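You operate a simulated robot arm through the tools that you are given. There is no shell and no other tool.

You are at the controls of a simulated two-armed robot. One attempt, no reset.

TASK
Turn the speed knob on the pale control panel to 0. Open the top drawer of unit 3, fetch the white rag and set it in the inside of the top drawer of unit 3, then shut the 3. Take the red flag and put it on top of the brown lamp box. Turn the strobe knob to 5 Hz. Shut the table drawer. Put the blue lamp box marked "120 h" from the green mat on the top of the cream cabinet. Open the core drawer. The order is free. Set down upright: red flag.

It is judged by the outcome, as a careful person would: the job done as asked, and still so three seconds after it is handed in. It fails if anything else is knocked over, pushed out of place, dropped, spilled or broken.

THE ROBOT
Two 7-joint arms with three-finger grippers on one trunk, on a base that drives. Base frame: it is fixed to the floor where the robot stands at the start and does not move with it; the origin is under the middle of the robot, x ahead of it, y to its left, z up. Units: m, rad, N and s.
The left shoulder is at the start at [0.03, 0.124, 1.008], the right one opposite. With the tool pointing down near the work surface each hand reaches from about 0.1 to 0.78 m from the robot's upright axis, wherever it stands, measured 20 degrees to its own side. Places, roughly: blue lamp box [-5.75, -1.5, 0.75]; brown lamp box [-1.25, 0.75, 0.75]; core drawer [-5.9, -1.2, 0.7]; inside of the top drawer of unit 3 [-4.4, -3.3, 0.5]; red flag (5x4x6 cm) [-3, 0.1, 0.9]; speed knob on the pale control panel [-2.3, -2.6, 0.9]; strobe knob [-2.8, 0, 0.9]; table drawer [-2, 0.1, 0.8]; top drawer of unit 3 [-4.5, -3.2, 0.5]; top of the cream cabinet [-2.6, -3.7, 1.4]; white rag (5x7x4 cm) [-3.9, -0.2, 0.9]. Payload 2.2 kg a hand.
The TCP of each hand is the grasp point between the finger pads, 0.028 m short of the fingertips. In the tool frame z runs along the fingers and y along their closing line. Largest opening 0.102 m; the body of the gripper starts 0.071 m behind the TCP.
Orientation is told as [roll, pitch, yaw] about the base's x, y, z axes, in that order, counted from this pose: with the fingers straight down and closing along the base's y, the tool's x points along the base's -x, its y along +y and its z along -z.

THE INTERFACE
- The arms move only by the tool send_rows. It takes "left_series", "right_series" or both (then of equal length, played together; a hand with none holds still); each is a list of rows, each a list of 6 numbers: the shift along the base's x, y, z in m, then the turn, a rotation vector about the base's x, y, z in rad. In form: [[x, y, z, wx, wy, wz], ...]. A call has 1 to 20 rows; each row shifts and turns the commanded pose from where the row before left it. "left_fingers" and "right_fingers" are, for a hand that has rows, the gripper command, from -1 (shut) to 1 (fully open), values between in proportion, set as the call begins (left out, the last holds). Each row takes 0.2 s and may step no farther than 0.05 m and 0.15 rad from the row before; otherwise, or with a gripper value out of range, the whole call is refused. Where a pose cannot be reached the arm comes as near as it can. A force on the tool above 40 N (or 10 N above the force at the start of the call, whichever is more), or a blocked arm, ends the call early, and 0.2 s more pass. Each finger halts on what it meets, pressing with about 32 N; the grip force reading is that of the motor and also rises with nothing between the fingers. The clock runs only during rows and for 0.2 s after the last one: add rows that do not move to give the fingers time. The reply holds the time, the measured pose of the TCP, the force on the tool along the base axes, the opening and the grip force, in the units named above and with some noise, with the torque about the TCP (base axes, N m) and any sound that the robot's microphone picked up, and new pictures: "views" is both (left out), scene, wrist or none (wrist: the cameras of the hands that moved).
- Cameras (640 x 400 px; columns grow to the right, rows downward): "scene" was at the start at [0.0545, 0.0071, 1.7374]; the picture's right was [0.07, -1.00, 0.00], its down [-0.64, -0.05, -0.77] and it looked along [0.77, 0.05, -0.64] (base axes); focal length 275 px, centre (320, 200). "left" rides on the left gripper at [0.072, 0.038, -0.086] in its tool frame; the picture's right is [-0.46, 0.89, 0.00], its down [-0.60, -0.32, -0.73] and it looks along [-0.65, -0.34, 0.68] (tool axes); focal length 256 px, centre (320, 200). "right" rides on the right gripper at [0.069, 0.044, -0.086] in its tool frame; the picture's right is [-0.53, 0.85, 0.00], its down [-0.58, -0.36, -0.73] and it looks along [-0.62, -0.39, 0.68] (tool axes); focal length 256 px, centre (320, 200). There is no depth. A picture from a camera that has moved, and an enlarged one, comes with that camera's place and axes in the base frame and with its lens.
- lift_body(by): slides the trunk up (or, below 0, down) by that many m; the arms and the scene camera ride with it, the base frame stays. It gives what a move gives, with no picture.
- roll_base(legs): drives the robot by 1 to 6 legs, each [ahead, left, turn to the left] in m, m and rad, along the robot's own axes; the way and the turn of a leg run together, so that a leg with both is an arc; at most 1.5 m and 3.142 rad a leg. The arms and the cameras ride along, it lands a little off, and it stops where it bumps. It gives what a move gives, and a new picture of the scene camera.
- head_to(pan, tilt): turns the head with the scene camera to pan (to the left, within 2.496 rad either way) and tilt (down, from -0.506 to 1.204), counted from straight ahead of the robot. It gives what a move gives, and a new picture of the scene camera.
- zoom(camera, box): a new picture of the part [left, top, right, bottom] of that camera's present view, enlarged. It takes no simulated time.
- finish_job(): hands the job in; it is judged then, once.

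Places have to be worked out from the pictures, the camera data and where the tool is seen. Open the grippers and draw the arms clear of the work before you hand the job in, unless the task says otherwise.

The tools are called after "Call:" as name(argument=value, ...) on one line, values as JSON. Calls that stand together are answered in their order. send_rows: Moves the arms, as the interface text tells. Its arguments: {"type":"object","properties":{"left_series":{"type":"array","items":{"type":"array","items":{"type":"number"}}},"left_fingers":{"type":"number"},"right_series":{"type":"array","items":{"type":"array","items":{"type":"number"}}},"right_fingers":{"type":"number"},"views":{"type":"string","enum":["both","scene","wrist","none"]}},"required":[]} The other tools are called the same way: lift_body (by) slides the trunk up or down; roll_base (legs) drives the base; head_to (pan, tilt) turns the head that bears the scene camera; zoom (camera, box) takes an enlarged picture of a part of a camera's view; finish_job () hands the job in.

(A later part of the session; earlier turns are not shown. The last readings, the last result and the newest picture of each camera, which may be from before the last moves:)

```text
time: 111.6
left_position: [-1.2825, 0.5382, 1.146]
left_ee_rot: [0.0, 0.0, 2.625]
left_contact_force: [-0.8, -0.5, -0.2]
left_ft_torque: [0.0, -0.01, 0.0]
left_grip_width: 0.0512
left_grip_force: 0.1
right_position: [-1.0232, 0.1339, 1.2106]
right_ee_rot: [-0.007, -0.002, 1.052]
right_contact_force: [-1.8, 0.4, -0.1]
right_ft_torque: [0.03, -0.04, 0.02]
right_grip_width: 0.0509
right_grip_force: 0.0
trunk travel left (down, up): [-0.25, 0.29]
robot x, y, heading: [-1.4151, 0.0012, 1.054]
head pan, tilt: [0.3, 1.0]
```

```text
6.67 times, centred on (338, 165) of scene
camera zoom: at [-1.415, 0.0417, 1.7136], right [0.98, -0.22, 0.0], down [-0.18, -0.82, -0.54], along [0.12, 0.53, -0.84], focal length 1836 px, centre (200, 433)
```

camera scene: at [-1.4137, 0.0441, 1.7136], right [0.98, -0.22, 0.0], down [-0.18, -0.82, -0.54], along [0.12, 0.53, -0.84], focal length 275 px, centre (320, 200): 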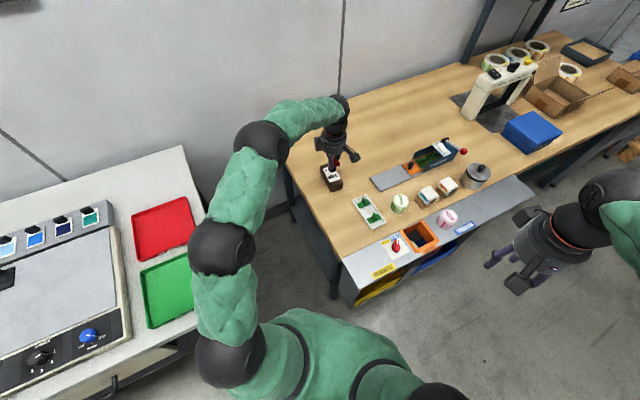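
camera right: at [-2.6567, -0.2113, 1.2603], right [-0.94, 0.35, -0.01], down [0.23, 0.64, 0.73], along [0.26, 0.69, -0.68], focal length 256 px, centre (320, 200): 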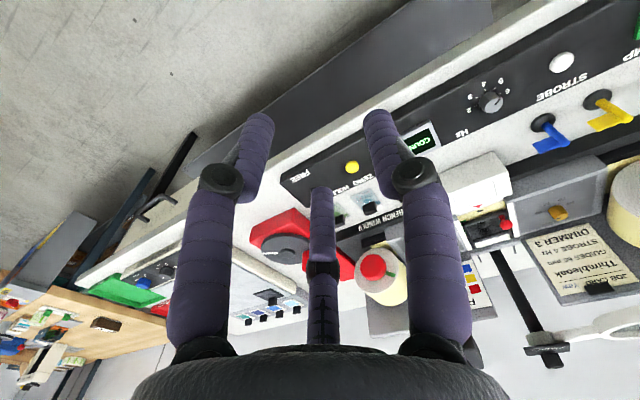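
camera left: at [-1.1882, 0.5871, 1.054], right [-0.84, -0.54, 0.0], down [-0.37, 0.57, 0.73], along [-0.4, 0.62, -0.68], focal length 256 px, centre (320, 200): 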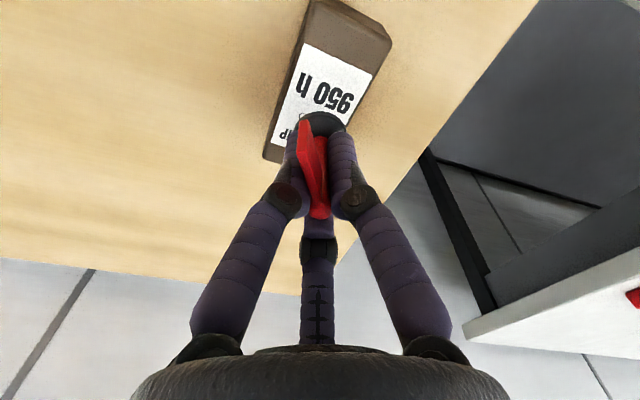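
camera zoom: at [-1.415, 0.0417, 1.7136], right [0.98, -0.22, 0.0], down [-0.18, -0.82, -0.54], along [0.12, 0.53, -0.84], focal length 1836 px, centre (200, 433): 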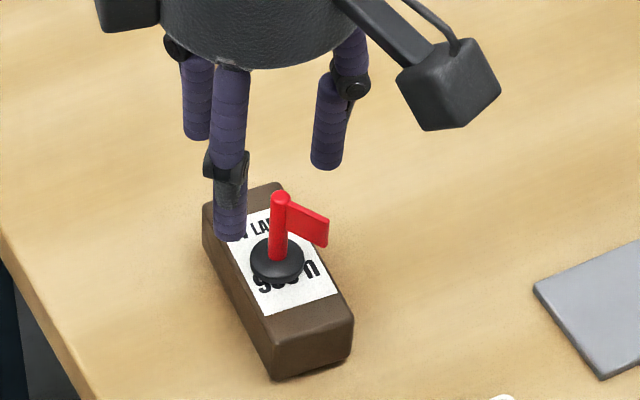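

The red flag stands upright on the brown box. Next I'll leave this nook and turn towards the machine line to find the speed knob.

Call:
roll_base(legs=[[-0.32, -0.245, 0], [-0.25, 0, 0], [0, 0, -2.4]])

Call:
head_to(pan=0.0, tilt=0.35)

Call:
head_to(pan=-0.5, tilt=0.35)

```text
time: 121.2
left_position: [-1.2408, -1.1066, 1.1454]
left_ee_rot: [-0.001, 0.0, 0.187]
left_contact_force: [-0.8, 0.0, 0.4]
left_ft_torque: [-0.01, 0.03, 0.02]
left_grip_width: 0.0511
left_grip_force: 0.1
right_position: [-1.6985, -0.9688, 1.2102]
right_ee_rot: [-0.009, 0.001, -1.384]
right_contact_force: [0.1, -0.5, -0.6]
right_ft_torque: [-0.01, -0.01, 0.0]
right_grip_width: 0.051
right_grip_force: 0.1
trunk travel left (down, up): [-0.25, 0.29]
robot x, y, heading: [-1.4892, -0.6089, -1.386]
head pan, tilt: [0.3, 1.0]
camera scene: at [-1.4625, -0.6433, 1.7136], right [-0.88, -0.47, 0.0], down [-0.39, 0.74, -0.54], along [0.25, -0.48, -0.84], focal length 275 px, centre (320, 200)
```

scene: 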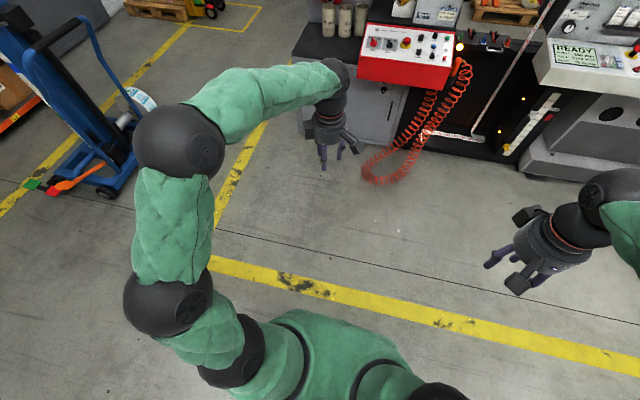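

```text
time: 122.3
left_position: [-1.2412, -1.1086, 1.1449]
left_ee_rot: [-0.001, -0.001, 0.19]
left_contact_force: [-0.7, -0.4, -0.4]
left_ft_torque: [-0.04, 0.01, -0.01]
left_grip_width: 0.0511
left_grip_force: 0.1
right_position: [-1.6979, -0.9685, 1.2104]
right_ee_rot: [-0.008, -0.001, -1.384]
right_contact_force: [-0.3, -0.9, -0.6]
right_ft_torque: [0.01, 0.0, -0.01]
right_grip_width: 0.051
right_grip_force: 0.0
trunk travel left (down, up): [-0.25, 0.29]
robot x, y, heading: [-1.4872, -0.6129, -1.384]
head pan, tilt: [0.0, 0.351]
camera scene: at [-1.4776, -0.6732, 1.7683], right [-0.98, -0.19, 0.0], down [-0.06, 0.34, -0.94], along [0.18, -0.92, -0.34], focal length 275 px, centre (320, 200)
```

scene: 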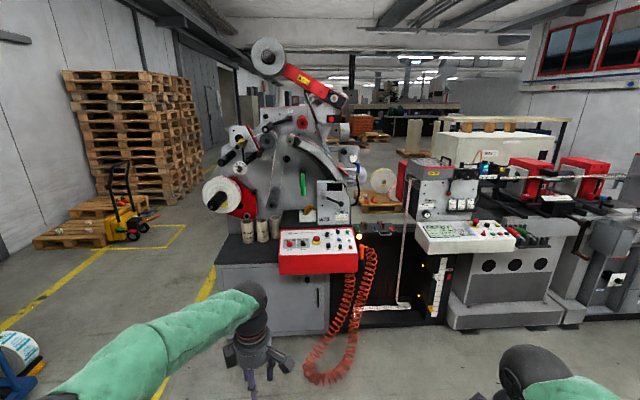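

```text
time: 123.2
left_position: [-1.2411, -1.1084, 1.145]
left_ee_rot: [0.0, 0.001, 0.19]
left_contact_force: [-0.4, -0.5, -0.4]
left_ft_torque: [0.01, -0.01, 0.0]
left_grip_width: 0.0511
left_grip_force: 0.0
right_position: [-1.6982, -0.9679, 1.2103]
right_ee_rot: [-0.009, -0.002, -1.384]
right_contact_force: [0.3, -0.3, 0.5]
right_ft_torque: [-0.03, -0.01, 0.01]
right_grip_width: 0.0509
right_grip_force: 0.0
trunk travel left (down, up): [-0.25, 0.29]
robot x, y, heading: [-1.4894, -0.6119, -1.382]
head pan, tilt: [-0.499, 0.351]
camera scene: at [-1.5235, -0.6704, 1.7683], right [-0.95, 0.31, 0.0], down [0.11, 0.33, -0.94], along [-0.29, -0.89, -0.34], focal length 275 px, centre (320, 200)
```

scene: 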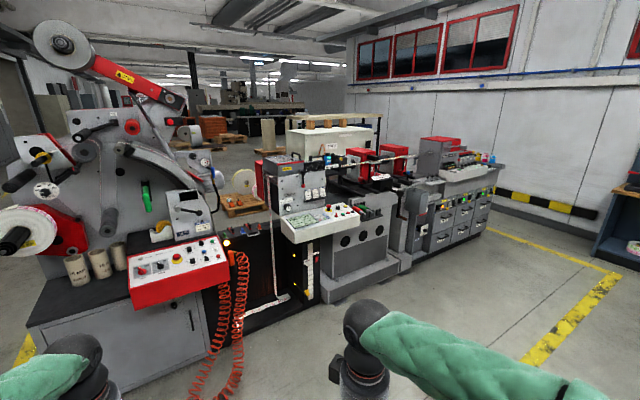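

I see the pale panel (READY display), the cream cabinet behind the line and the drawer units to the right. I'll zoom on each.

Call:
zoom(camera="scene", box=[256, 170, 384, 250])

Call:
zoom(camera="scene", box=[264, 100, 424, 200])

Call:
zoom(camera="scene", box=[380, 130, 540, 270])

```text
5.00 times, centred on (320, 210) of scene
camera zoom: at [-1.5235, -0.6704, 1.7683], right [-0.95, 0.31, 0.0], down [0.11, 0.33, -0.94], along [-0.29, -0.89, -0.34], focal length 1377 px, centre (320, 150)
```

zoom: 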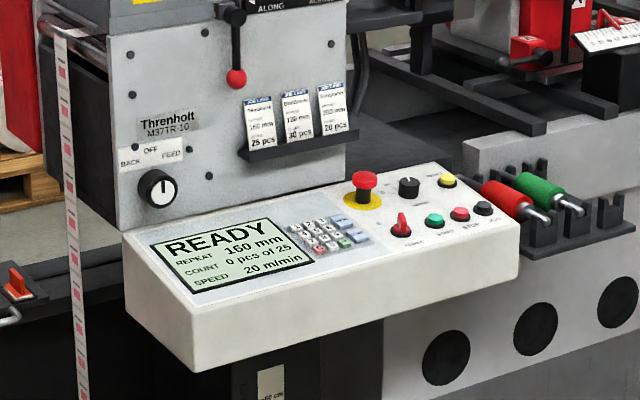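

```text
4.00 times, centred on (344, 150) of scene
camera zoom: at [-1.5235, -0.6704, 1.7683], right [-0.95, 0.31, 0.0], down [0.11, 0.33, -0.94], along [-0.29, -0.89, -0.34], focal length 1102 px, centre (224, 400)
```

zoom: 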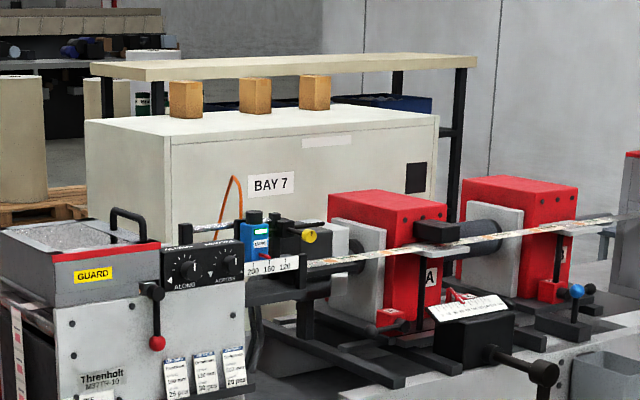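

```text
2.86 times, centred on (460, 200) of scene
camera zoom: at [-1.5235, -0.6704, 1.7683], right [-0.95, 0.31, 0.0], down [0.11, 0.33, -0.94], along [-0.29, -0.89, -0.34], focal length 787 px, centre (-80, 200)
```

zoom: 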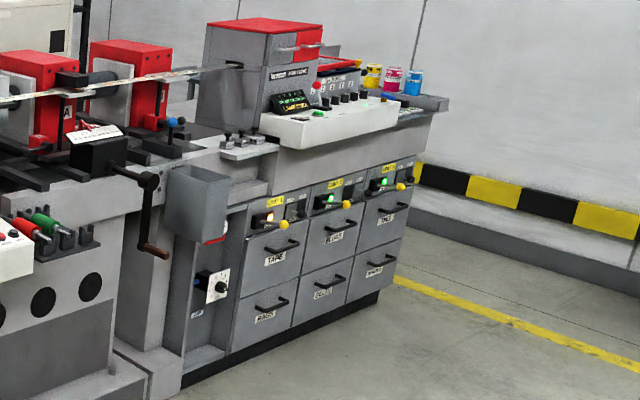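

The black rotary knob on the pale panel beside the e-stop is at about (-2.29, -2.59). The whole shop is turned about 0.245 rad from the base frame. I'll drive to about 0.95 m in front of it and look.

Call:
roll_base(legs=[[0.42, -0.555, 0], [0.42, -0.555, 0.056]])

Call:
head_to(pan=0.0, tilt=0.65)

```text
time: 130.4
left_position: [-2.1406, -2.118, 1.1445]
left_ee_rot: [-0.001, 0.001, 0.232]
left_contact_force: [0.4, 0.8, -0.3]
left_ft_torque: [-0.01, 0.01, -0.01]
left_grip_width: 0.0508
left_grip_force: 0.1
right_position: [-2.6044, -1.9978, 1.2115]
right_ee_rot: [-0.01, -0.001, -1.341]
right_contact_force: [-0.7, -0.2, -0.1]
right_ft_torque: [0.03, -0.01, -0.01]
right_grip_width: 0.051
right_grip_force: 0.2
trunk travel left (down, up): [-0.25, 0.29]
robot x, y, heading: [-2.4137, -1.6385, -1.336]
head pan, tilt: [-0.499, 0.351]
camera scene: at [-2.4432, -1.6936, 1.7683], right [-0.96, 0.26, 0.0], down [0.09, 0.33, -0.94], along [-0.25, -0.91, -0.34], focal length 275 px, centre (320, 200)
```

scene: 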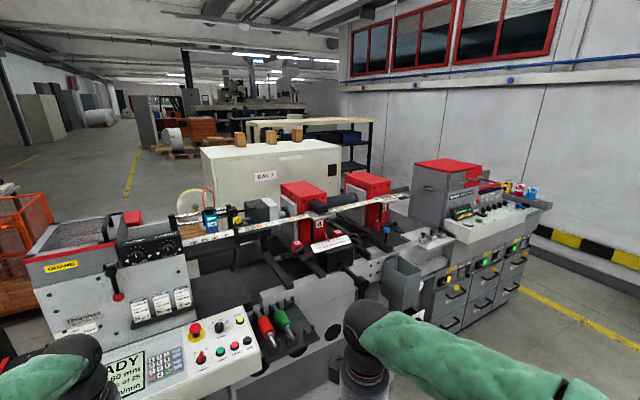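

```text
time: 131.3
left_position: [-2.1403, -2.1173, 1.145]
left_ee_rot: [0.0, 0.002, 0.232]
left_contact_force: [-0.2, -0.6, -0.1]
left_ft_torque: [0.02, -0.01, -0.01]
left_grip_width: 0.051
left_grip_force: 0.0
right_position: [-2.6047, -1.9982, 1.2112]
right_ee_rot: [-0.008, 0.002, -1.34]
right_contact_force: [0.7, 0.2, -0.1]
right_ft_torque: [-0.01, -0.03, -0.02]
right_grip_width: 0.0511
right_grip_force: 0.0
trunk travel left (down, up): [-0.25, 0.29]
robot x, y, heading: [-2.4077, -1.6303, -1.339]
head pan, tilt: [0.0, 0.649]
camera scene: at [-2.3983, -1.6879, 1.7413], right [-0.97, -0.23, 0.0], down [-0.14, 0.59, -0.8], along [0.18, -0.78, -0.6], focal length 275 px, centre (320, 200)
```

scene: 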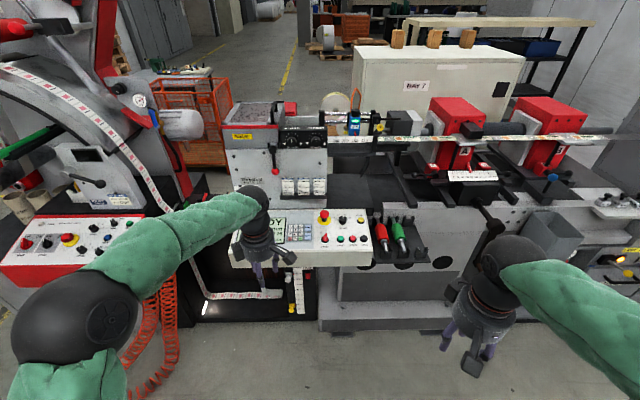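

Call:
zoom(camera="scene", box=[300, 195, 396, 255])

Call:
zoom(camera="scene", box=[324, 10, 564, 160])

```text
6.67 times, centred on (348, 225) of scene
camera zoom: at [-2.3983, -1.6879, 1.7413], right [-0.97, -0.23, 0.0], down [-0.14, 0.59, -0.8], along [0.18, -0.78, -0.6], focal length 1836 px, centre (133, 33)
```

zoom: 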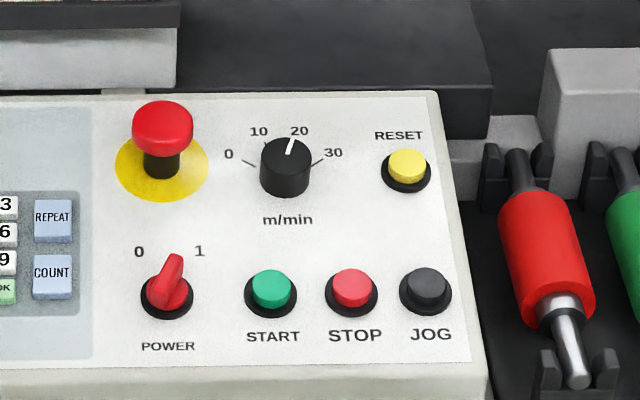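

```text
2.67 times, centred on (444, 85) of scene
camera zoom: at [-2.3983, -1.6879, 1.7413], right [-0.97, -0.23, 0.0], down [-0.14, 0.59, -0.8], along [0.18, -0.78, -0.6], focal length 734 px, centre (-11, 507)
```

zoom: 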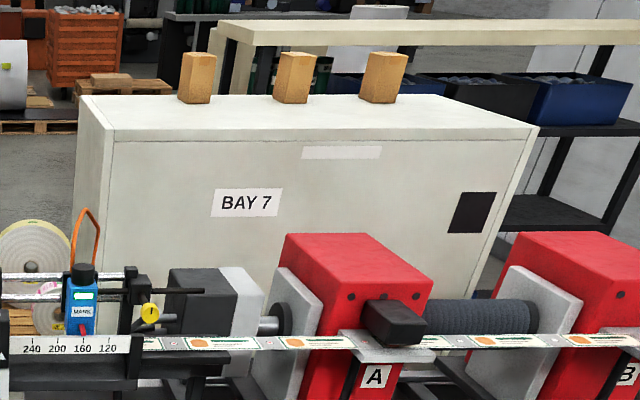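

The speed knob reads 20 m/min; its 0 mark is to the left. I'll pull the left hand back for clearance, then drive closer.

Call:
send_rows(left_series=[[-0.0086, 0.0365, 0.01, 0, 0, 0], [-0.0086, 0.0365, 0.01, 0, 0, 0], [-0.0086, 0.0365, 0.01, 0, 0, 0], [-0.0086, 0.0365, 0.01, 0, 0, 0]], views="none")

Call:
roll_base(legs=[[0.38, 0.0, 0]])

Call:
head_to(pan=-0.15, tilt=0.85)

Call:
zoom(camera="right", box=[0, 0, 640, 400])

```text
time: 132.3
left_position: [-2.175, -1.9702, 1.1827]
left_ee_rot: [-0.001, -0.001, 0.236]
left_contact_force: [-0.3, 0.5, 0.1]
left_ft_torque: [-0.04, -0.01, -0.02]
left_grip_width: 0.0508
left_grip_force: 0.1
right_position: [-2.6043, -1.9953, 1.2113]
right_ee_rot: [-0.011, -0.002, -1.34]
right_contact_force: [-0.6, 0.3, 0.8]
right_ft_torque: [-0.03, -0.01, -0.01]
right_grip_width: 0.0508
right_grip_force: 0.1
trunk travel left (down, up): [-0.25, 0.29]
robot x, y, heading: [-2.4114, -1.6325, -1.343]
head pan, tilt: [0.0, 0.649]
```

```text
time: 134.7
left_position: [-2.0862, -2.3332, 1.1835]
left_ee_rot: [0.002, 0.0, 0.235]
left_contact_force: [0.1, -0.3, 0.7]
left_ft_torque: [-0.01, 0.0, -0.01]
left_grip_width: 0.051
left_grip_force: 0.1
right_position: [-2.5166, -2.3617, 1.211]
right_ee_rot: [-0.007, -0.002, -1.337]
right_contact_force: [0.4, -1.0, -0.6]
right_ft_torque: [0.02, 0.02, 0.02]
right_grip_width: 0.0512
right_grip_force: 0.1
trunk travel left (down, up): [-0.25, 0.29]
robot x, y, heading: [-2.3261, -1.9955, -1.334]
head pan, tilt: [0.0, 0.649]
camera scene: at [-2.3119, -2.0507, 1.7412], right [-0.97, -0.23, 0.0], down [-0.14, 0.59, -0.8], along [0.18, -0.77, -0.61], focal length 275 px, centre (320, 200)
```

scene: 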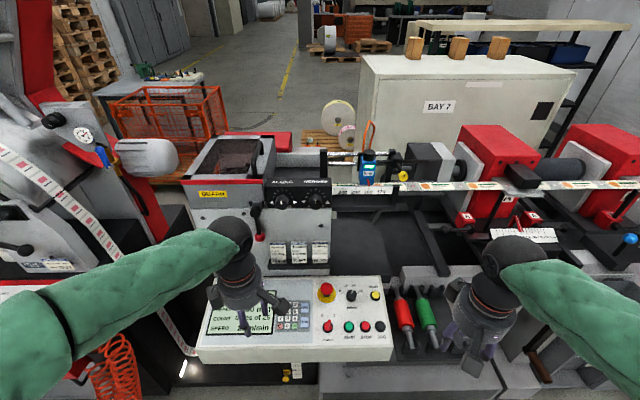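

```text
time: 135.4
left_position: [-2.0877, -2.3326, 1.1835]
left_ee_rot: [-0.001, 0.001, 0.236]
left_contact_force: [0.3, -0.2, 0.0]
left_ft_torque: [0.03, 0.0, -0.03]
left_grip_width: 0.051
left_grip_force: 0.0
right_position: [-2.5168, -2.3589, 1.2101]
right_ee_rot: [-0.011, -0.001, -1.338]
right_contact_force: [0.1, 0.3, -0.4]
right_ft_torque: [-0.03, 0.0, -0.01]
right_grip_width: 0.0509
right_grip_force: 0.1
trunk travel left (down, up): [-0.25, 0.29]
robot x, y, heading: [-2.3239, -1.9917, -1.338]
head pan, tilt: [-0.15, 0.85]
camera scene: at [-2.3257, -2.0426, 1.7247], right [-1.0, -0.08, 0.0], down [-0.06, 0.75, -0.66], along [0.06, -0.66, -0.75], focal length 275 px, centre (320, 200)
```

scene: 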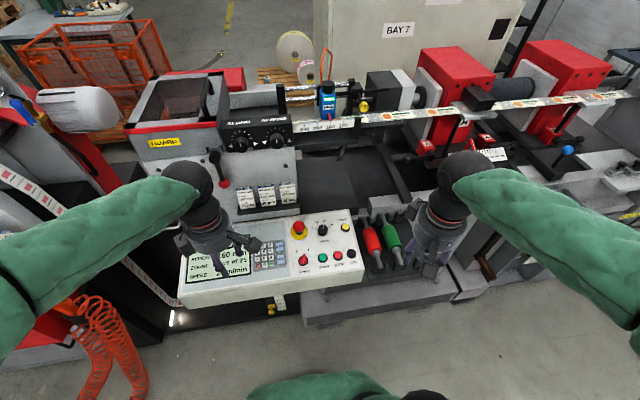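

```text
1.00 times, centred on (320, 200) of right (not enlarged: the box is as wide or as high as the picture)
camera zoom: at [-2.4911, -2.2818, 1.2971], right [0.95, -0.32, -0.01], down [-0.21, -0.64, 0.73], along [-0.24, -0.69, -0.68], focal length 256 px, centre (320, 200)
```

zoom: 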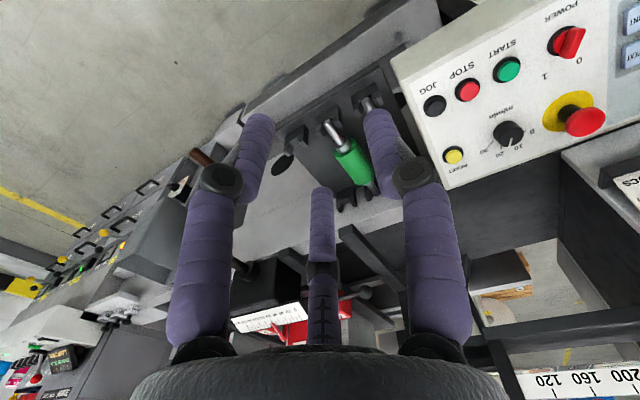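

Both cameras see the speed knob. I'll zoom each to triangulate.

Call:
zoom(camera="scene", box=[280, 205, 376, 265])

Call:
zoom(camera="right", box=[400, 60, 624, 200])

```text
6.67 times, centred on (328, 235) of scene
camera zoom: at [-2.3257, -2.0426, 1.7247], right [-1.0, -0.08, 0.0], down [-0.06, 0.75, -0.66], along [0.06, -0.66, -0.75], focal length 1836 px, centre (267, -33)
```

zoom: 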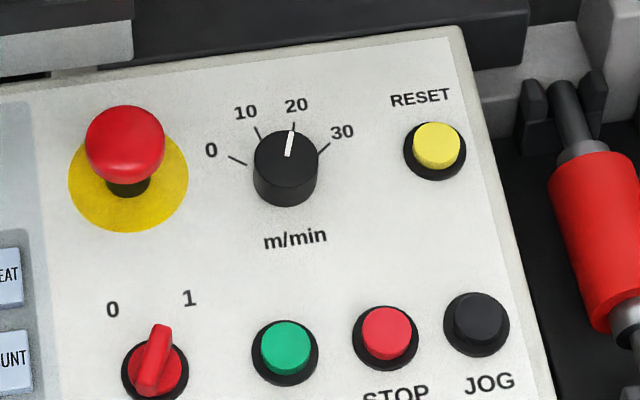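

```text
2.86 times, centred on (512, 130) of right
camera zoom: at [-2.4911, -2.2818, 1.2971], right [0.95, -0.32, -0.01], down [-0.21, -0.64, 0.73], along [-0.24, -0.69, -0.68], focal length 731 px, centre (-229, 400)
```

zoom: 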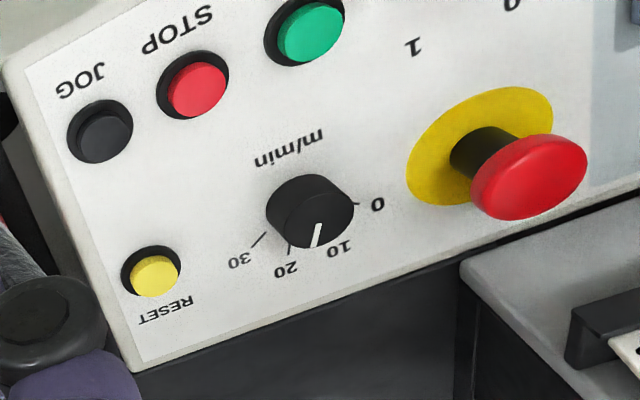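

Call:
zoom(camera="right", box=[480, 110, 544, 150])

Call:
zoom(camera="scene", box=[304, 215, 344, 240])

```text
10.00 times, centred on (512, 130) of right
camera zoom: at [-2.4911, -2.2818, 1.2971], right [0.95, -0.32, -0.01], down [-0.21, -0.64, 0.73], along [-0.24, -0.69, -0.68], focal length 2560 px, centre (-1600, 900)
```

zoom: 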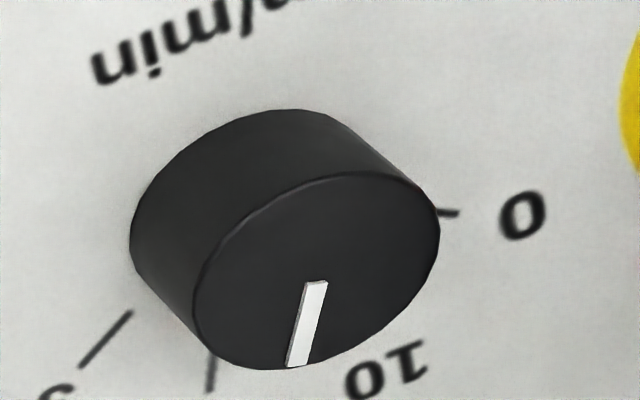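

```text
16.00 times, centred on (324, 228) of scene
camera zoom: at [-2.3257, -2.0426, 1.7247], right [-1.0, -0.08, 0.0], down [-0.06, 0.75, -0.66], along [0.06, -0.66, -0.75], focal length 4407 px, centre (256, -240)
```

zoom: 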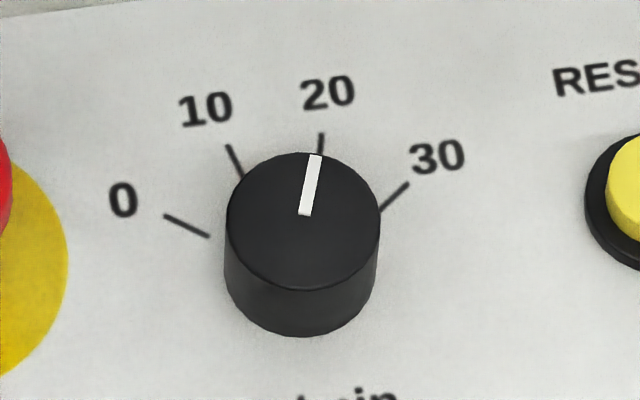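

Triangulation gives the knob top at (-2.291, -2.5815, 0.963), 33 mm across; the panel slopes about 17° towards me. I'll tilt the right hand to match the slope, pre-rotate it -0.6 rad, and hover above the knob along its axis.

Call:
send_rows(right_series=[[0.0274, -0.0245, -0.018, 0, 0, -0.15], [0.0274, -0.0245, -0.018, 0, 0, -0.15], [0.0274, -0.0245, -0.018, 0, 0, -0.15], [0.0274, -0.0245, -0.018, 0, 0, -0.15], [0.0274, -0.0245, -0.022, -0.1, -0.025, 0], [0.0274, -0.0245, -0.022, -0.1, -0.025, 0], [0.0274, -0.0245, -0.022, -0.1, -0.025, 0], [0.0274, -0.0245, -0.022, 0, 0, 0]], right_fingers=0.0)

Call:
zoom(camera="scene", box=[270, 180, 382, 250])

Call:
zoom(camera="right", box=[240, 40, 400, 140])

```text
time: 137.2
left_position: [-2.0869, -2.3344, 1.1815]
left_ee_rot: [0.002, 0.0, 0.235]
left_contact_force: [-0.4, -0.9, -0.1]
left_ft_torque: [0.05, 0.02, -0.01]
left_grip_width: 0.051
left_grip_force: 0.0
right_position: [-2.2978, -2.5614, 1.0515]
right_ee_rot: [0.17, -0.254, -1.961]
right_contact_force: [-0.9, -0.9, 0.7]
right_ft_torque: [0.06, -0.01, -0.01]
right_grip_width: 0.0514
right_grip_force: 0.1
trunk travel left (down, up): [-0.25, 0.29]
robot x, y, heading: [-2.3253, -1.9936, -1.338]
head pan, tilt: [-0.15, 0.85]
camera scene: at [-2.3241, -2.0454, 1.7246], right [-1.0, -0.08, 0.0], down [-0.06, 0.75, -0.66], along [0.05, -0.66, -0.75], focal length 275 px, centre (320, 200)
camera right: at [-2.2381, -2.4875, 1.1243], right [0.59, -0.76, 0.27], down [-0.6, -0.18, 0.78], along [-0.55, -0.62, -0.56], focal length 256 px, centre (320, 200)
```

scene: 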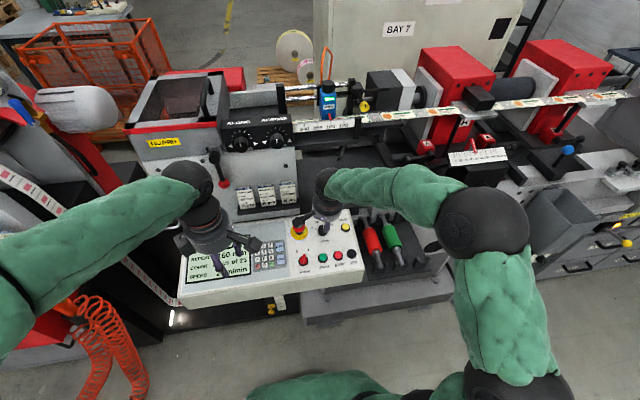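
right: 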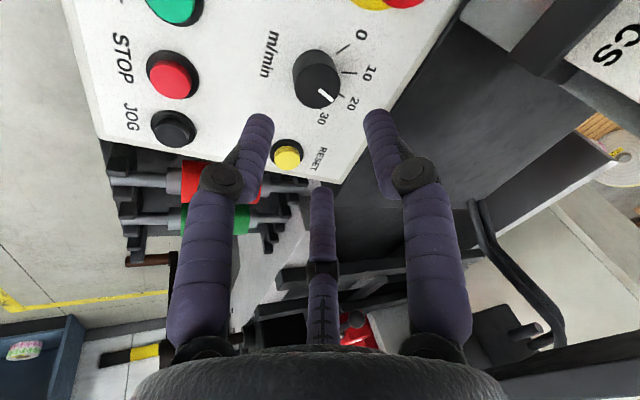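

```text
5.71 times, centred on (326, 215) of scene
camera zoom: at [-2.3241, -2.0454, 1.7246], right [-1.0, -0.08, 0.0], down [-0.06, 0.75, -0.66], along [0.05, -0.66, -0.75], focal length 1574 px, centre (286, 114)
```

zoom: 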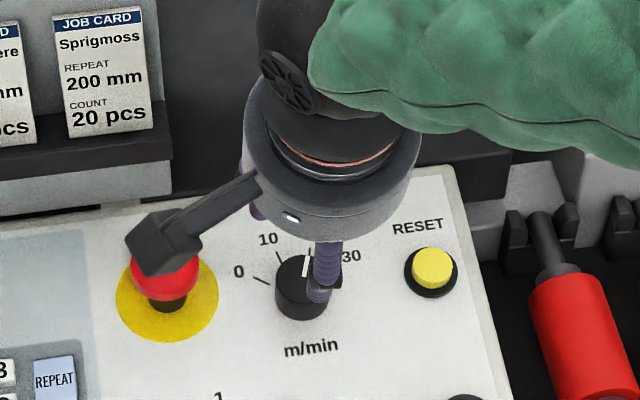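

```text
4.00 times, centred on (320, 90) of right
camera zoom: at [-2.2381, -2.4875, 1.1243], right [0.59, -0.76, 0.27], down [-0.6, -0.18, 0.78], along [-0.55, -0.62, -0.56], focal length 1024 px, centre (320, 640)
```

zoom: 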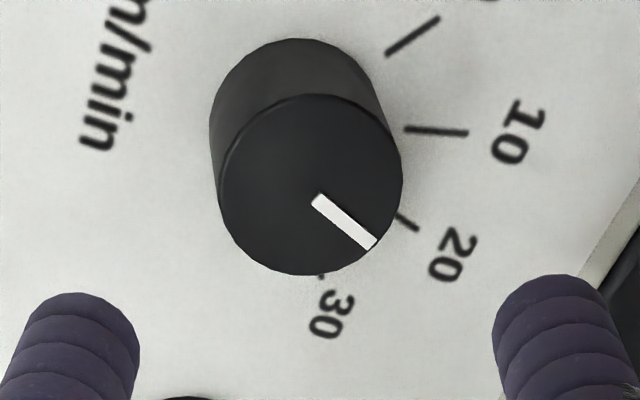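

The tilt matches the panel, and the knob is about 7 mm off the tool axis. I'll correct that while approaching along the axis.

Call:
send_rows(right_series=[[0.0024, -0.0027, -0.0148, 0, 0, 0], [0.0024, -0.0027, -0.0148, 0, 0, 0], [0.0024, -0.0027, -0.0148, 0, 0, 0], [0, 0, 0, 0, 0, 0]], right_fingers=0.0)

Call:
zoom(camera="right", box=[240, 60, 400, 160])

Call:
zoom(camera="scene", box=[270, 190, 382, 260])

```text
time: 138.2
left_position: [-2.0869, -2.3327, 1.1828]
left_ee_rot: [-0.002, 0.0, 0.235]
left_contact_force: [0.4, 0.4, 0.6]
left_ft_torque: [0.02, -0.01, 0.03]
left_grip_width: 0.0511
left_grip_force: 0.1
right_position: [-2.2921, -2.5639, 1.0083]
right_ee_rot: [0.171, -0.254, -1.96]
right_contact_force: [0.7, 0.5, -0.6]
right_ft_torque: [-0.03, 0.0, -0.02]
right_grip_width: 0.0509
right_grip_force: 0.0
trunk travel left (down, up): [-0.25, 0.29]
robot x, y, heading: [-2.3217, -1.9926, -1.339]
head pan, tilt: [-0.15, 0.85]
camera scene: at [-2.3259, -2.0425, 1.7247], right [-1.0, -0.08, 0.0], down [-0.06, 0.75, -0.66], along [0.06, -0.66, -0.75], focal length 275 px, centre (320, 200)
camera right: at [-2.2326, -2.4915, 1.0798], right [0.59, -0.76, 0.27], down [-0.6, -0.18, 0.78], along [-0.55, -0.62, -0.56], focal length 256 px, centre (320, 200)
```

scene: 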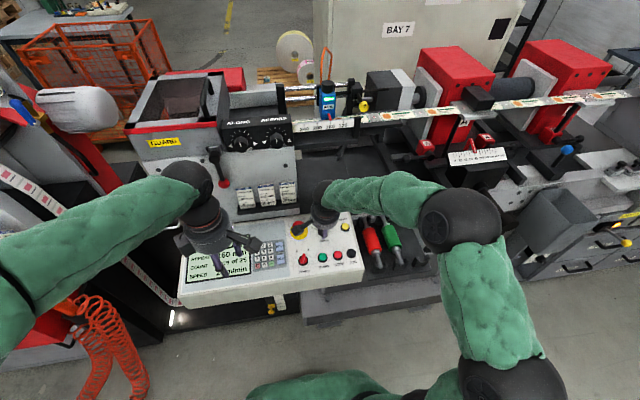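
right: 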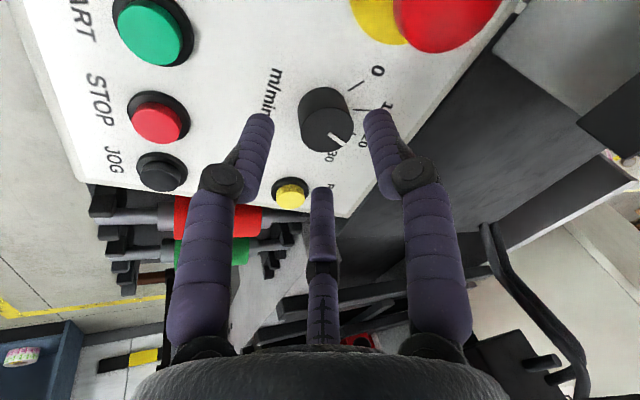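

```text
4.00 times, centred on (320, 110) of right
camera zoom: at [-2.2326, -2.4915, 1.0798], right [0.59, -0.76, 0.27], down [-0.6, -0.18, 0.78], along [-0.55, -0.62, -0.56], focal length 1024 px, centre (320, 560)
```

zoom: 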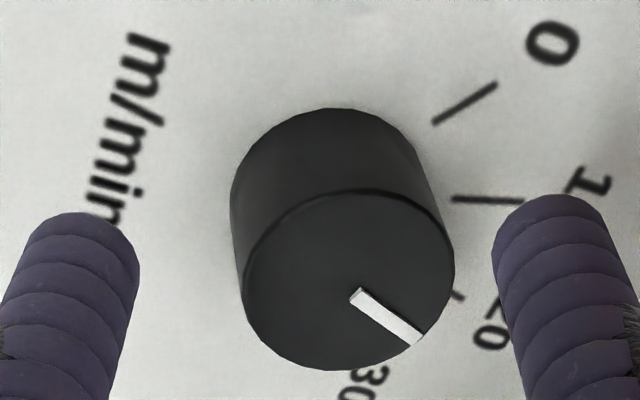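

```text
5.71 times, centred on (326, 225) of scene
camera zoom: at [-2.3259, -2.0425, 1.7247], right [-1.0, -0.08, 0.0], down [-0.06, 0.75, -0.66], along [0.06, -0.66, -0.75], focal length 1574 px, centre (286, 57)
```

zoom: 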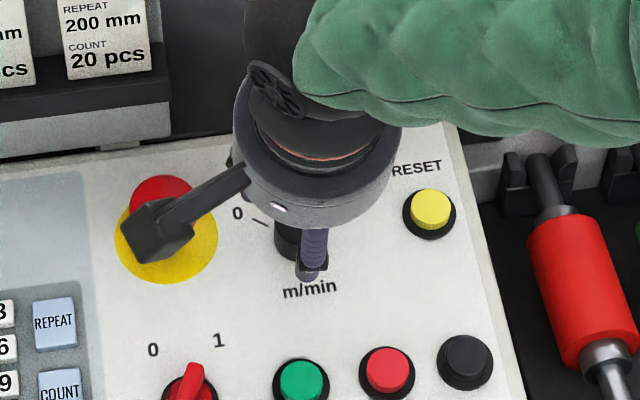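

The knob appears 5 mm to the right of the tool axis. I'll correct that and descend to grasp depth.

Call:
send_rows(right_series=[[0.0015, -0.0042, 0.0013, 0, 0, 0], [0.0007, -0.0032, -0.0103, 0, 0, 0], [0.0007, -0.0032, -0.0103, 0, 0, 0], [0.0006, -0.0031, -0.0103, 0, 0, 0], [0, 0, 0, 0, 0, 0]], right_fingers=0.0, views="none")

Call:
zoom(camera="right", box=[200, 70, 440, 220])

```text
time: 139.4
left_position: [-2.0885, -2.3328, 1.1834]
left_ee_rot: [0.0, -0.001, 0.236]
left_contact_force: [0.3, 0.5, 0.0]
left_ft_torque: [0.02, -0.01, 0.01]
left_grip_width: 0.0509
left_grip_force: 0.1
right_position: [-2.2883, -2.5784, 0.9767]
right_ee_rot: [0.172, -0.252, -1.96]
right_contact_force: [0.8, -0.4, 0.0]
right_ft_torque: [-0.02, 0.02, 0.03]
right_grip_width: 0.0513
right_grip_force: 0.0
trunk travel left (down, up): [-0.25, 0.29]
robot x, y, heading: [-2.3271, -1.997, -1.338]
head pan, tilt: [-0.15, 0.85]
```

```text
2.67 times, centred on (320, 145) of right
camera zoom: at [-2.2283, -2.5056, 1.0501], right [0.59, -0.76, 0.27], down [-0.6, -0.18, 0.78], along [-0.55, -0.62, -0.56], focal length 683 px, centre (320, 347)
```

zoom: 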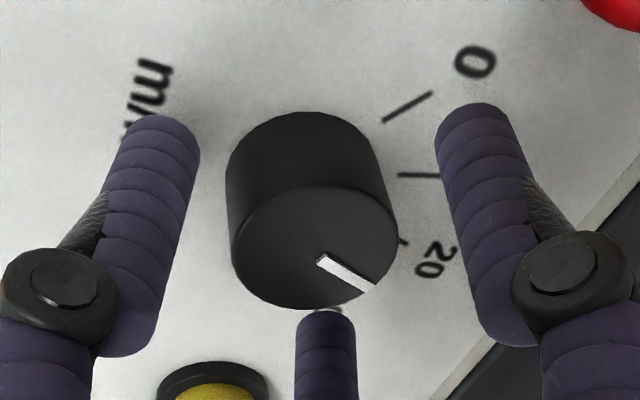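

Centred within 2 mm. Closing on the knob.

Call:
send_rows(right_series=[[0, 0, 0, 0, 0, 0], [0, 0, 0, 0, 0, 0], [0, 0, 0, 0, 0, 0], [0, 0, 0, 0, 0, 0]], right_fingers=-1, views="none")

Call:
zoom(camera="right", box=[200, 70, 440, 220])

```text
time: 140.4
left_position: [-2.0899, -2.3342, 1.1842]
left_ee_rot: [0.0, -0.002, 0.235]
left_contact_force: [0.7, -0.7, 0.4]
left_ft_torque: [-0.01, 0.03, 0.0]
left_grip_width: 0.0509
left_grip_force: 0.1
right_position: [-2.2887, -2.5789, 0.9779]
right_ee_rot: [0.171, -0.253, -1.96]
right_contact_force: [-11.5, -3.3, 2.9]
right_ft_torque: [0.46, 0.48, -0.08]
right_grip_width: 0.0348
right_grip_force: 31.5
trunk travel left (down, up): [-0.25, 0.29]
robot x, y, heading: [-2.3258, -1.9948, -1.333]
head pan, tilt: [-0.15, 0.85]
```

```text
2.67 times, centred on (320, 145) of right
camera zoom: at [-2.2297, -2.506, 1.0503], right [0.59, -0.76, 0.27], down [-0.6, -0.18, 0.78], along [-0.55, -0.62, -0.56], focal length 683 px, centre (320, 347)
```

zoom: 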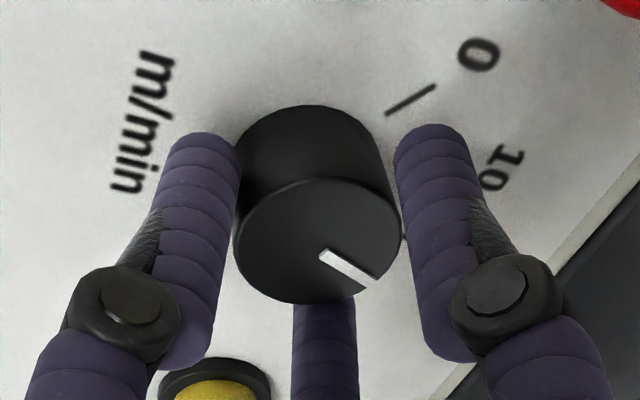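

Gripped at 34.8 mm with a slight side load. I'll relieve 1 mm and turn counterclockwise about the knob's tilted axis.

Call:
send_rows(right_series=[[-0.001, -0.0003, 0, -0.0087, 0.0411, 0.1336], [0, 0, 0, -0.0087, 0.0411, 0.1336], [0, 0, 0, -0.0087, 0.0411, 0.1336], [0, 0, 0, -0.0087, 0.0411, 0.1336]], right_fingers=-1, views="none")

Call:
zoom(camera="right", box=[200, 70, 440, 220])

```text
time: 141.4
left_position: [-2.0886, -2.3331, 1.1834]
left_ee_rot: [0.001, -0.001, 0.235]
left_contact_force: [0.1, 0.1, 0.0]
left_ft_torque: [-0.03, -0.02, 0.01]
left_grip_width: 0.0508
left_grip_force: 0.1
right_position: [-2.2905, -2.5791, 0.9772]
right_ee_rot: [0.007, -0.303, -1.38]
right_contact_force: [-16.2, -2.3, 2.7]
right_ft_torque: [0.6, -0.28, 0.01]
right_grip_width: 0.0334
right_grip_force: 45.0
trunk travel left (down, up): [-0.25, 0.29]
robot x, y, heading: [-2.3236, -1.9942, -1.339]
head pan, tilt: [-0.15, 0.85]
```

```text
2.67 times, centred on (320, 145) of right
camera zoom: at [-2.2671, -2.48, 1.0396], right [0.93, -0.34, 0.17], down [-0.3, -0.4, 0.87], along [-0.23, -0.85, -0.47], focal length 683 px, centre (320, 347)
```

zoom: 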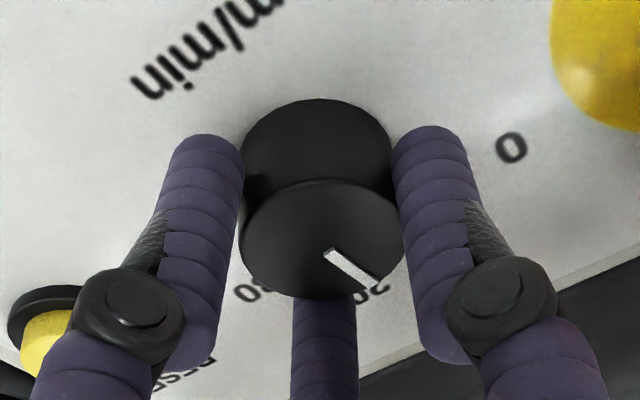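

The knob follows the hand. I'll continue the turn with another small relief shift.

Call:
send_rows(right_series=[[-0.001, -0.0003, 0, -0.0087, 0.0411, 0.1336], [0, 0, 0, -0.0087, 0.0411, 0.1336], [0, 0, 0, -0.0087, 0.0411, 0.1336], [0, 0, 0, -0.0087, 0.0411, 0.1336], [0, 0, 0, -0.004, 0.0185, 0.06], [0, 0, 0, 0, 0, 0]], right_fingers=-1, views="none")

Call:
zoom(camera="right", box=[200, 70, 440, 220])

Call:
zoom(camera="scene", box=[290, 205, 354, 245])

```text
time: 142.8
left_position: [-2.0885, -2.3329, 1.1825]
left_ee_rot: [-0.001, -0.001, 0.234]
left_contact_force: [1.2, 0.2, 0.2]
left_ft_torque: [-0.02, -0.02, 0.04]
left_grip_width: 0.0514
left_grip_force: 0.0
right_position: [-2.2897, -2.5789, 0.9794]
right_ee_rot: [-0.176, -0.248, -0.731]
right_contact_force: [-8.1, -7.1, 3.7]
right_ft_torque: [-0.05, -0.04, 0.0]
right_grip_width: 0.0333
right_grip_force: 45.5
trunk travel left (down, up): [-0.25, 0.29]
robot x, y, heading: [-2.3232, -1.997, -1.334]
head pan, tilt: [-0.15, 0.85]
```

```text
2.67 times, centred on (320, 145) of right
camera zoom: at [-2.3163, -2.4778, 1.0359], right [0.97, 0.25, -0.01], down [0.12, -0.42, 0.9], along [0.22, -0.87, -0.43], focal length 683 px, centre (320, 347)
```

zoom: 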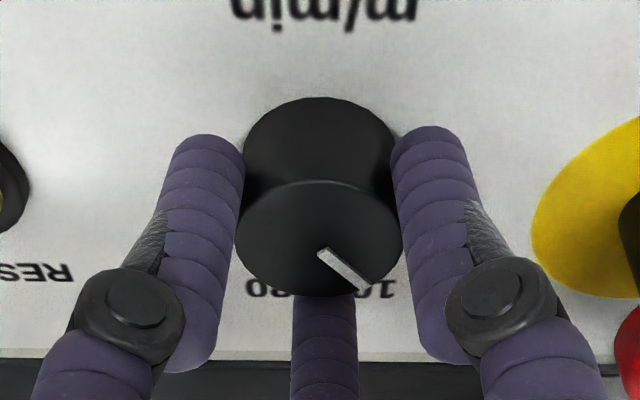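

```text
10.00 times, centred on (322, 225) of scene
camera zoom: at [-2.3269, -2.0436, 1.7247], right [-1.0, -0.08, 0.0], down [-0.06, 0.75, -0.66], along [0.06, -0.66, -0.75], focal length 2754 px, centre (300, -50)
```

zoom: 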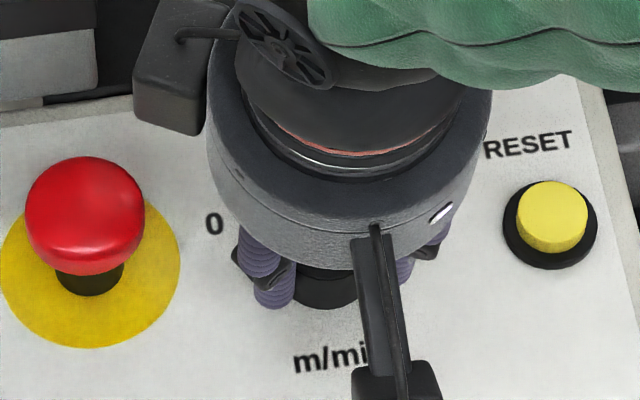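

By the tick geometry the steps are 36°, so 0 needs about 72° in total and I've turned 68°. I'll add 0.075 rad, then release and back off along the axis to check.

Call:
send_rows(right_series=[[-0.0007, -0.0006, 0, -0.0047, 0.022, 0.0716], [0, 0, 0, 0, 0, 0]], right_fingers=-1, views="none")

Call:
send_rows(right_series=[[0, 0, 0, 0, 0, 0], [0, 0, 0, 0, 0, 0], [-0.0019, 0.0088, 0.0286, 0, 0, 0], [-0.0025, 0.0117, 0.0382, 0, 0, 0], [-0.0025, 0.0117, 0.0382, 0, 0, 0]], right_fingers=0.0, views="none")

Call:
zoom(camera="right", box=[240, 20, 400, 120])

Call:
zoom(camera="scene", box=[290, 205, 354, 245])

```text
time: 143.4
left_position: [-2.0884, -2.3317, 1.1827]
left_ee_rot: [-0.001, -0.001, 0.237]
left_contact_force: [0.6, -0.4, -0.7]
left_ft_torque: [0.0, 0.01, 0.04]
left_grip_width: 0.051
left_grip_force: 0.1
right_position: [-2.2903, -2.5792, 0.9772]
right_ee_rot: [-0.192, -0.232, -0.656]
right_contact_force: [-6.1, -2.8, 5.6]
right_ft_torque: [0.18, -0.25, 0.01]
right_grip_width: 0.0331
right_grip_force: 44.9
trunk travel left (down, up): [-0.25, 0.29]
robot x, y, heading: [-2.3238, -1.9952, -1.341]
head pan, tilt: [-0.15, 0.85]
```

```text
time: 144.6
left_position: [-2.0874, -2.3319, 1.1832]
left_ee_rot: [0.0, -0.001, 0.235]
left_contact_force: [0.2, 0.0, -0.1]
left_ft_torque: [-0.01, 0.02, 0.01]
left_grip_width: 0.051
left_grip_force: 0.1
right_position: [-2.2971, -2.5474, 1.0826]
right_ee_rot: [-0.194, -0.233, -0.658]
right_contact_force: [0.7, 0.1, 0.1]
right_ft_torque: [0.0, -0.01, -0.03]
right_grip_width: 0.0512
right_grip_force: 0.1
trunk travel left (down, up): [-0.25, 0.29]
robot x, y, heading: [-2.3226, -1.9963, -1.341]
head pan, tilt: [-0.15, 0.85]
```

```text
4.00 times, centred on (320, 70) of right
camera zoom: at [-2.3283, -2.4479, 1.1411], right [0.95, 0.32, -0.03], down [0.17, -0.4, 0.9], along [0.27, -0.86, -0.44], focal length 1024 px, centre (320, 720)
```

zoom: 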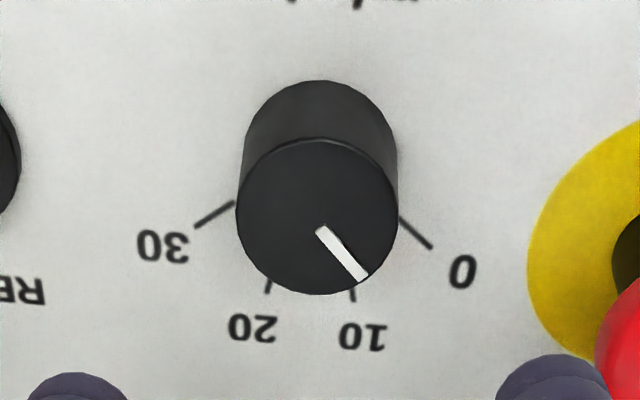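

```text
10.00 times, centred on (322, 225) of scene
camera zoom: at [-2.3259, -2.0418, 1.7247], right [-1.0, -0.08, 0.0], down [-0.06, 0.75, -0.66], along [0.06, -0.66, -0.75], focal length 2754 px, centre (300, -50)
```

zoom: 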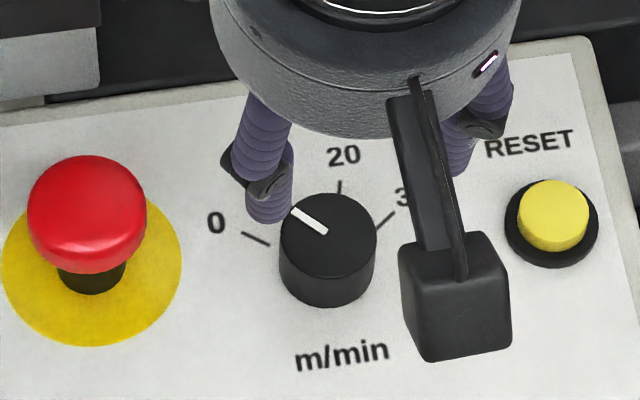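

Both views show the pointer about 8° short of 0. I'll regrip and turn it a bit more.

Call:
send_rows(right_series=[[0.0021, -0.0107, -0.0352, 0, 0, 0], [0.0021, -0.0107, -0.0352, 0, 0, 0], [0.0021, -0.0108, -0.0352, 0, 0, 0], [0, 0, 0, 0, 0, 0]], right_fingers=0.0, views="none")

Call:
send_rows(right_series=[[0, 0, 0, 0, 0, 0], [0, 0, 0, 0, 0, 0], [0, 0, 0, 0, 0, 0], [0, 0, 0, -0.0044, 0.0205, 0.067], [0, 0, 0, -0.0044, 0.0205, 0.067], [0, 0, 0, 0, 0, 0]], right_fingers=-1, views="none")

Call:
send_rows(right_series=[[0, 0, 0, 0, 0, 0], [0, 0, 0, 0, 0, 0], [-0.0019, 0.0088, 0.0286, 0, 0, 0], [-0.0025, 0.0117, 0.0382, 0, 0, 0], [-0.0025, 0.0117, 0.0382, 0, 0, 0]], right_fingers=0.0, views="none")

Call:
zoom(camera="right", box=[240, 20, 400, 120])

Call:
zoom(camera="scene", box=[290, 205, 354, 245])

```text
time: 145.6
left_position: [-2.0882, -2.3326, 1.1827]
left_ee_rot: [0.002, 0.0, 0.235]
left_contact_force: [0.0, 0.8, -0.1]
left_ft_torque: [-0.03, 0.0, -0.01]
left_grip_width: 0.0511
left_grip_force: 0.2
right_position: [-2.2895, -2.5799, 0.9787]
right_ee_rot: [-0.195, -0.233, -0.658]
right_contact_force: [1.1, -0.6, 0.3]
right_ft_torque: [0.0, -0.03, 0.0]
right_grip_width: 0.0511
right_grip_force: 0.1
trunk travel left (down, up): [-0.25, 0.29]
robot x, y, heading: [-2.3218, -1.995, -1.336]
head pan, tilt: [-0.15, 0.85]
```

```text
time: 147.0
left_position: [-2.0873, -2.3322, 1.1835]
left_ee_rot: [0.001, 0.0, 0.235]
left_contact_force: [-0.6, 0.2, 0.0]
left_ft_torque: [0.02, -0.01, 0.03]
left_grip_width: 0.0507
left_grip_force: 0.1
right_position: [-2.29, -2.5782, 0.9776]
right_ee_rot: [-0.225, -0.206, -0.514]
right_contact_force: [-3.0, 4.8, 5.0]
right_ft_torque: [0.28, -0.29, 0.05]
right_grip_width: 0.0334
right_grip_force: 44.7
trunk travel left (down, up): [-0.25, 0.29]
robot x, y, heading: [-2.3261, -1.9968, -1.341]
head pan, tilt: [-0.15, 0.85]
```

```text
time: 148.2
left_position: [-2.0874, -2.3321, 1.1828]
left_ee_rot: [-0.001, -0.001, 0.234]
left_contact_force: [0.1, 0.1, -0.5]
left_ft_torque: [-0.03, 0.0, 0.0]
left_grip_width: 0.051
left_grip_force: 0.0
right_position: [-2.296, -2.5448, 1.0831]
right_ee_rot: [-0.224, -0.204, -0.517]
right_contact_force: [-0.9, 0.4, -0.1]
right_ft_torque: [-0.05, 0.0, 0.04]
right_grip_width: 0.0509
right_grip_force: 0.1
trunk travel left (down, up): [-0.25, 0.29]
robot x, y, heading: [-2.3279, -1.9933, -1.34]
head pan, tilt: [-0.15, 0.85]
```

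```text
4.00 times, centred on (320, 70) of right
camera zoom: at [-2.3391, -2.4507, 1.142], right [0.9, 0.44, -0.08], down [0.26, -0.37, 0.89], along [0.37, -0.82, -0.44], focal length 1024 px, centre (320, 720)
```

zoom: 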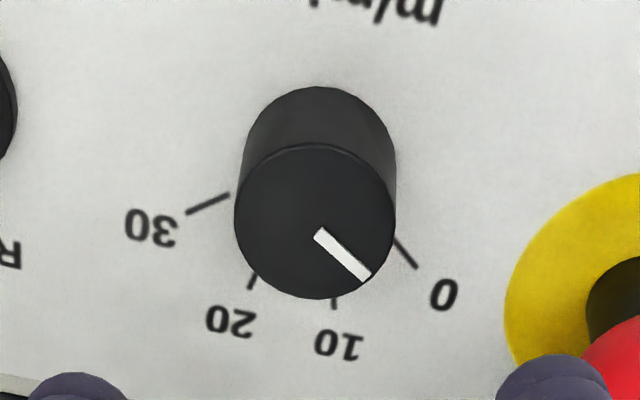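

```text
10.00 times, centred on (322, 225) of scene
camera zoom: at [-2.3261, -2.0417, 1.7247], right [-1.0, -0.08, 0.0], down [-0.06, 0.75, -0.66], along [0.06, -0.66, -0.75], focal length 2754 px, centre (300, -50)
```

zoom: 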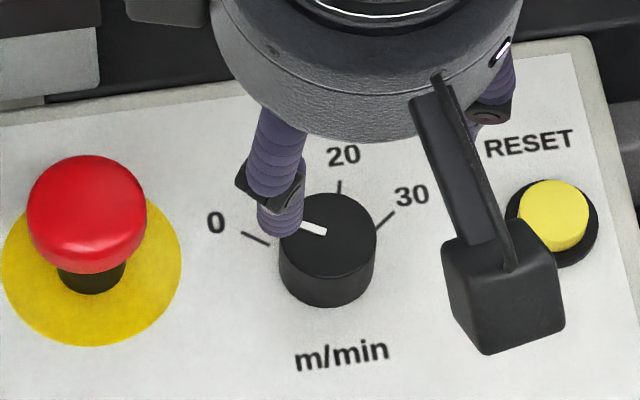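

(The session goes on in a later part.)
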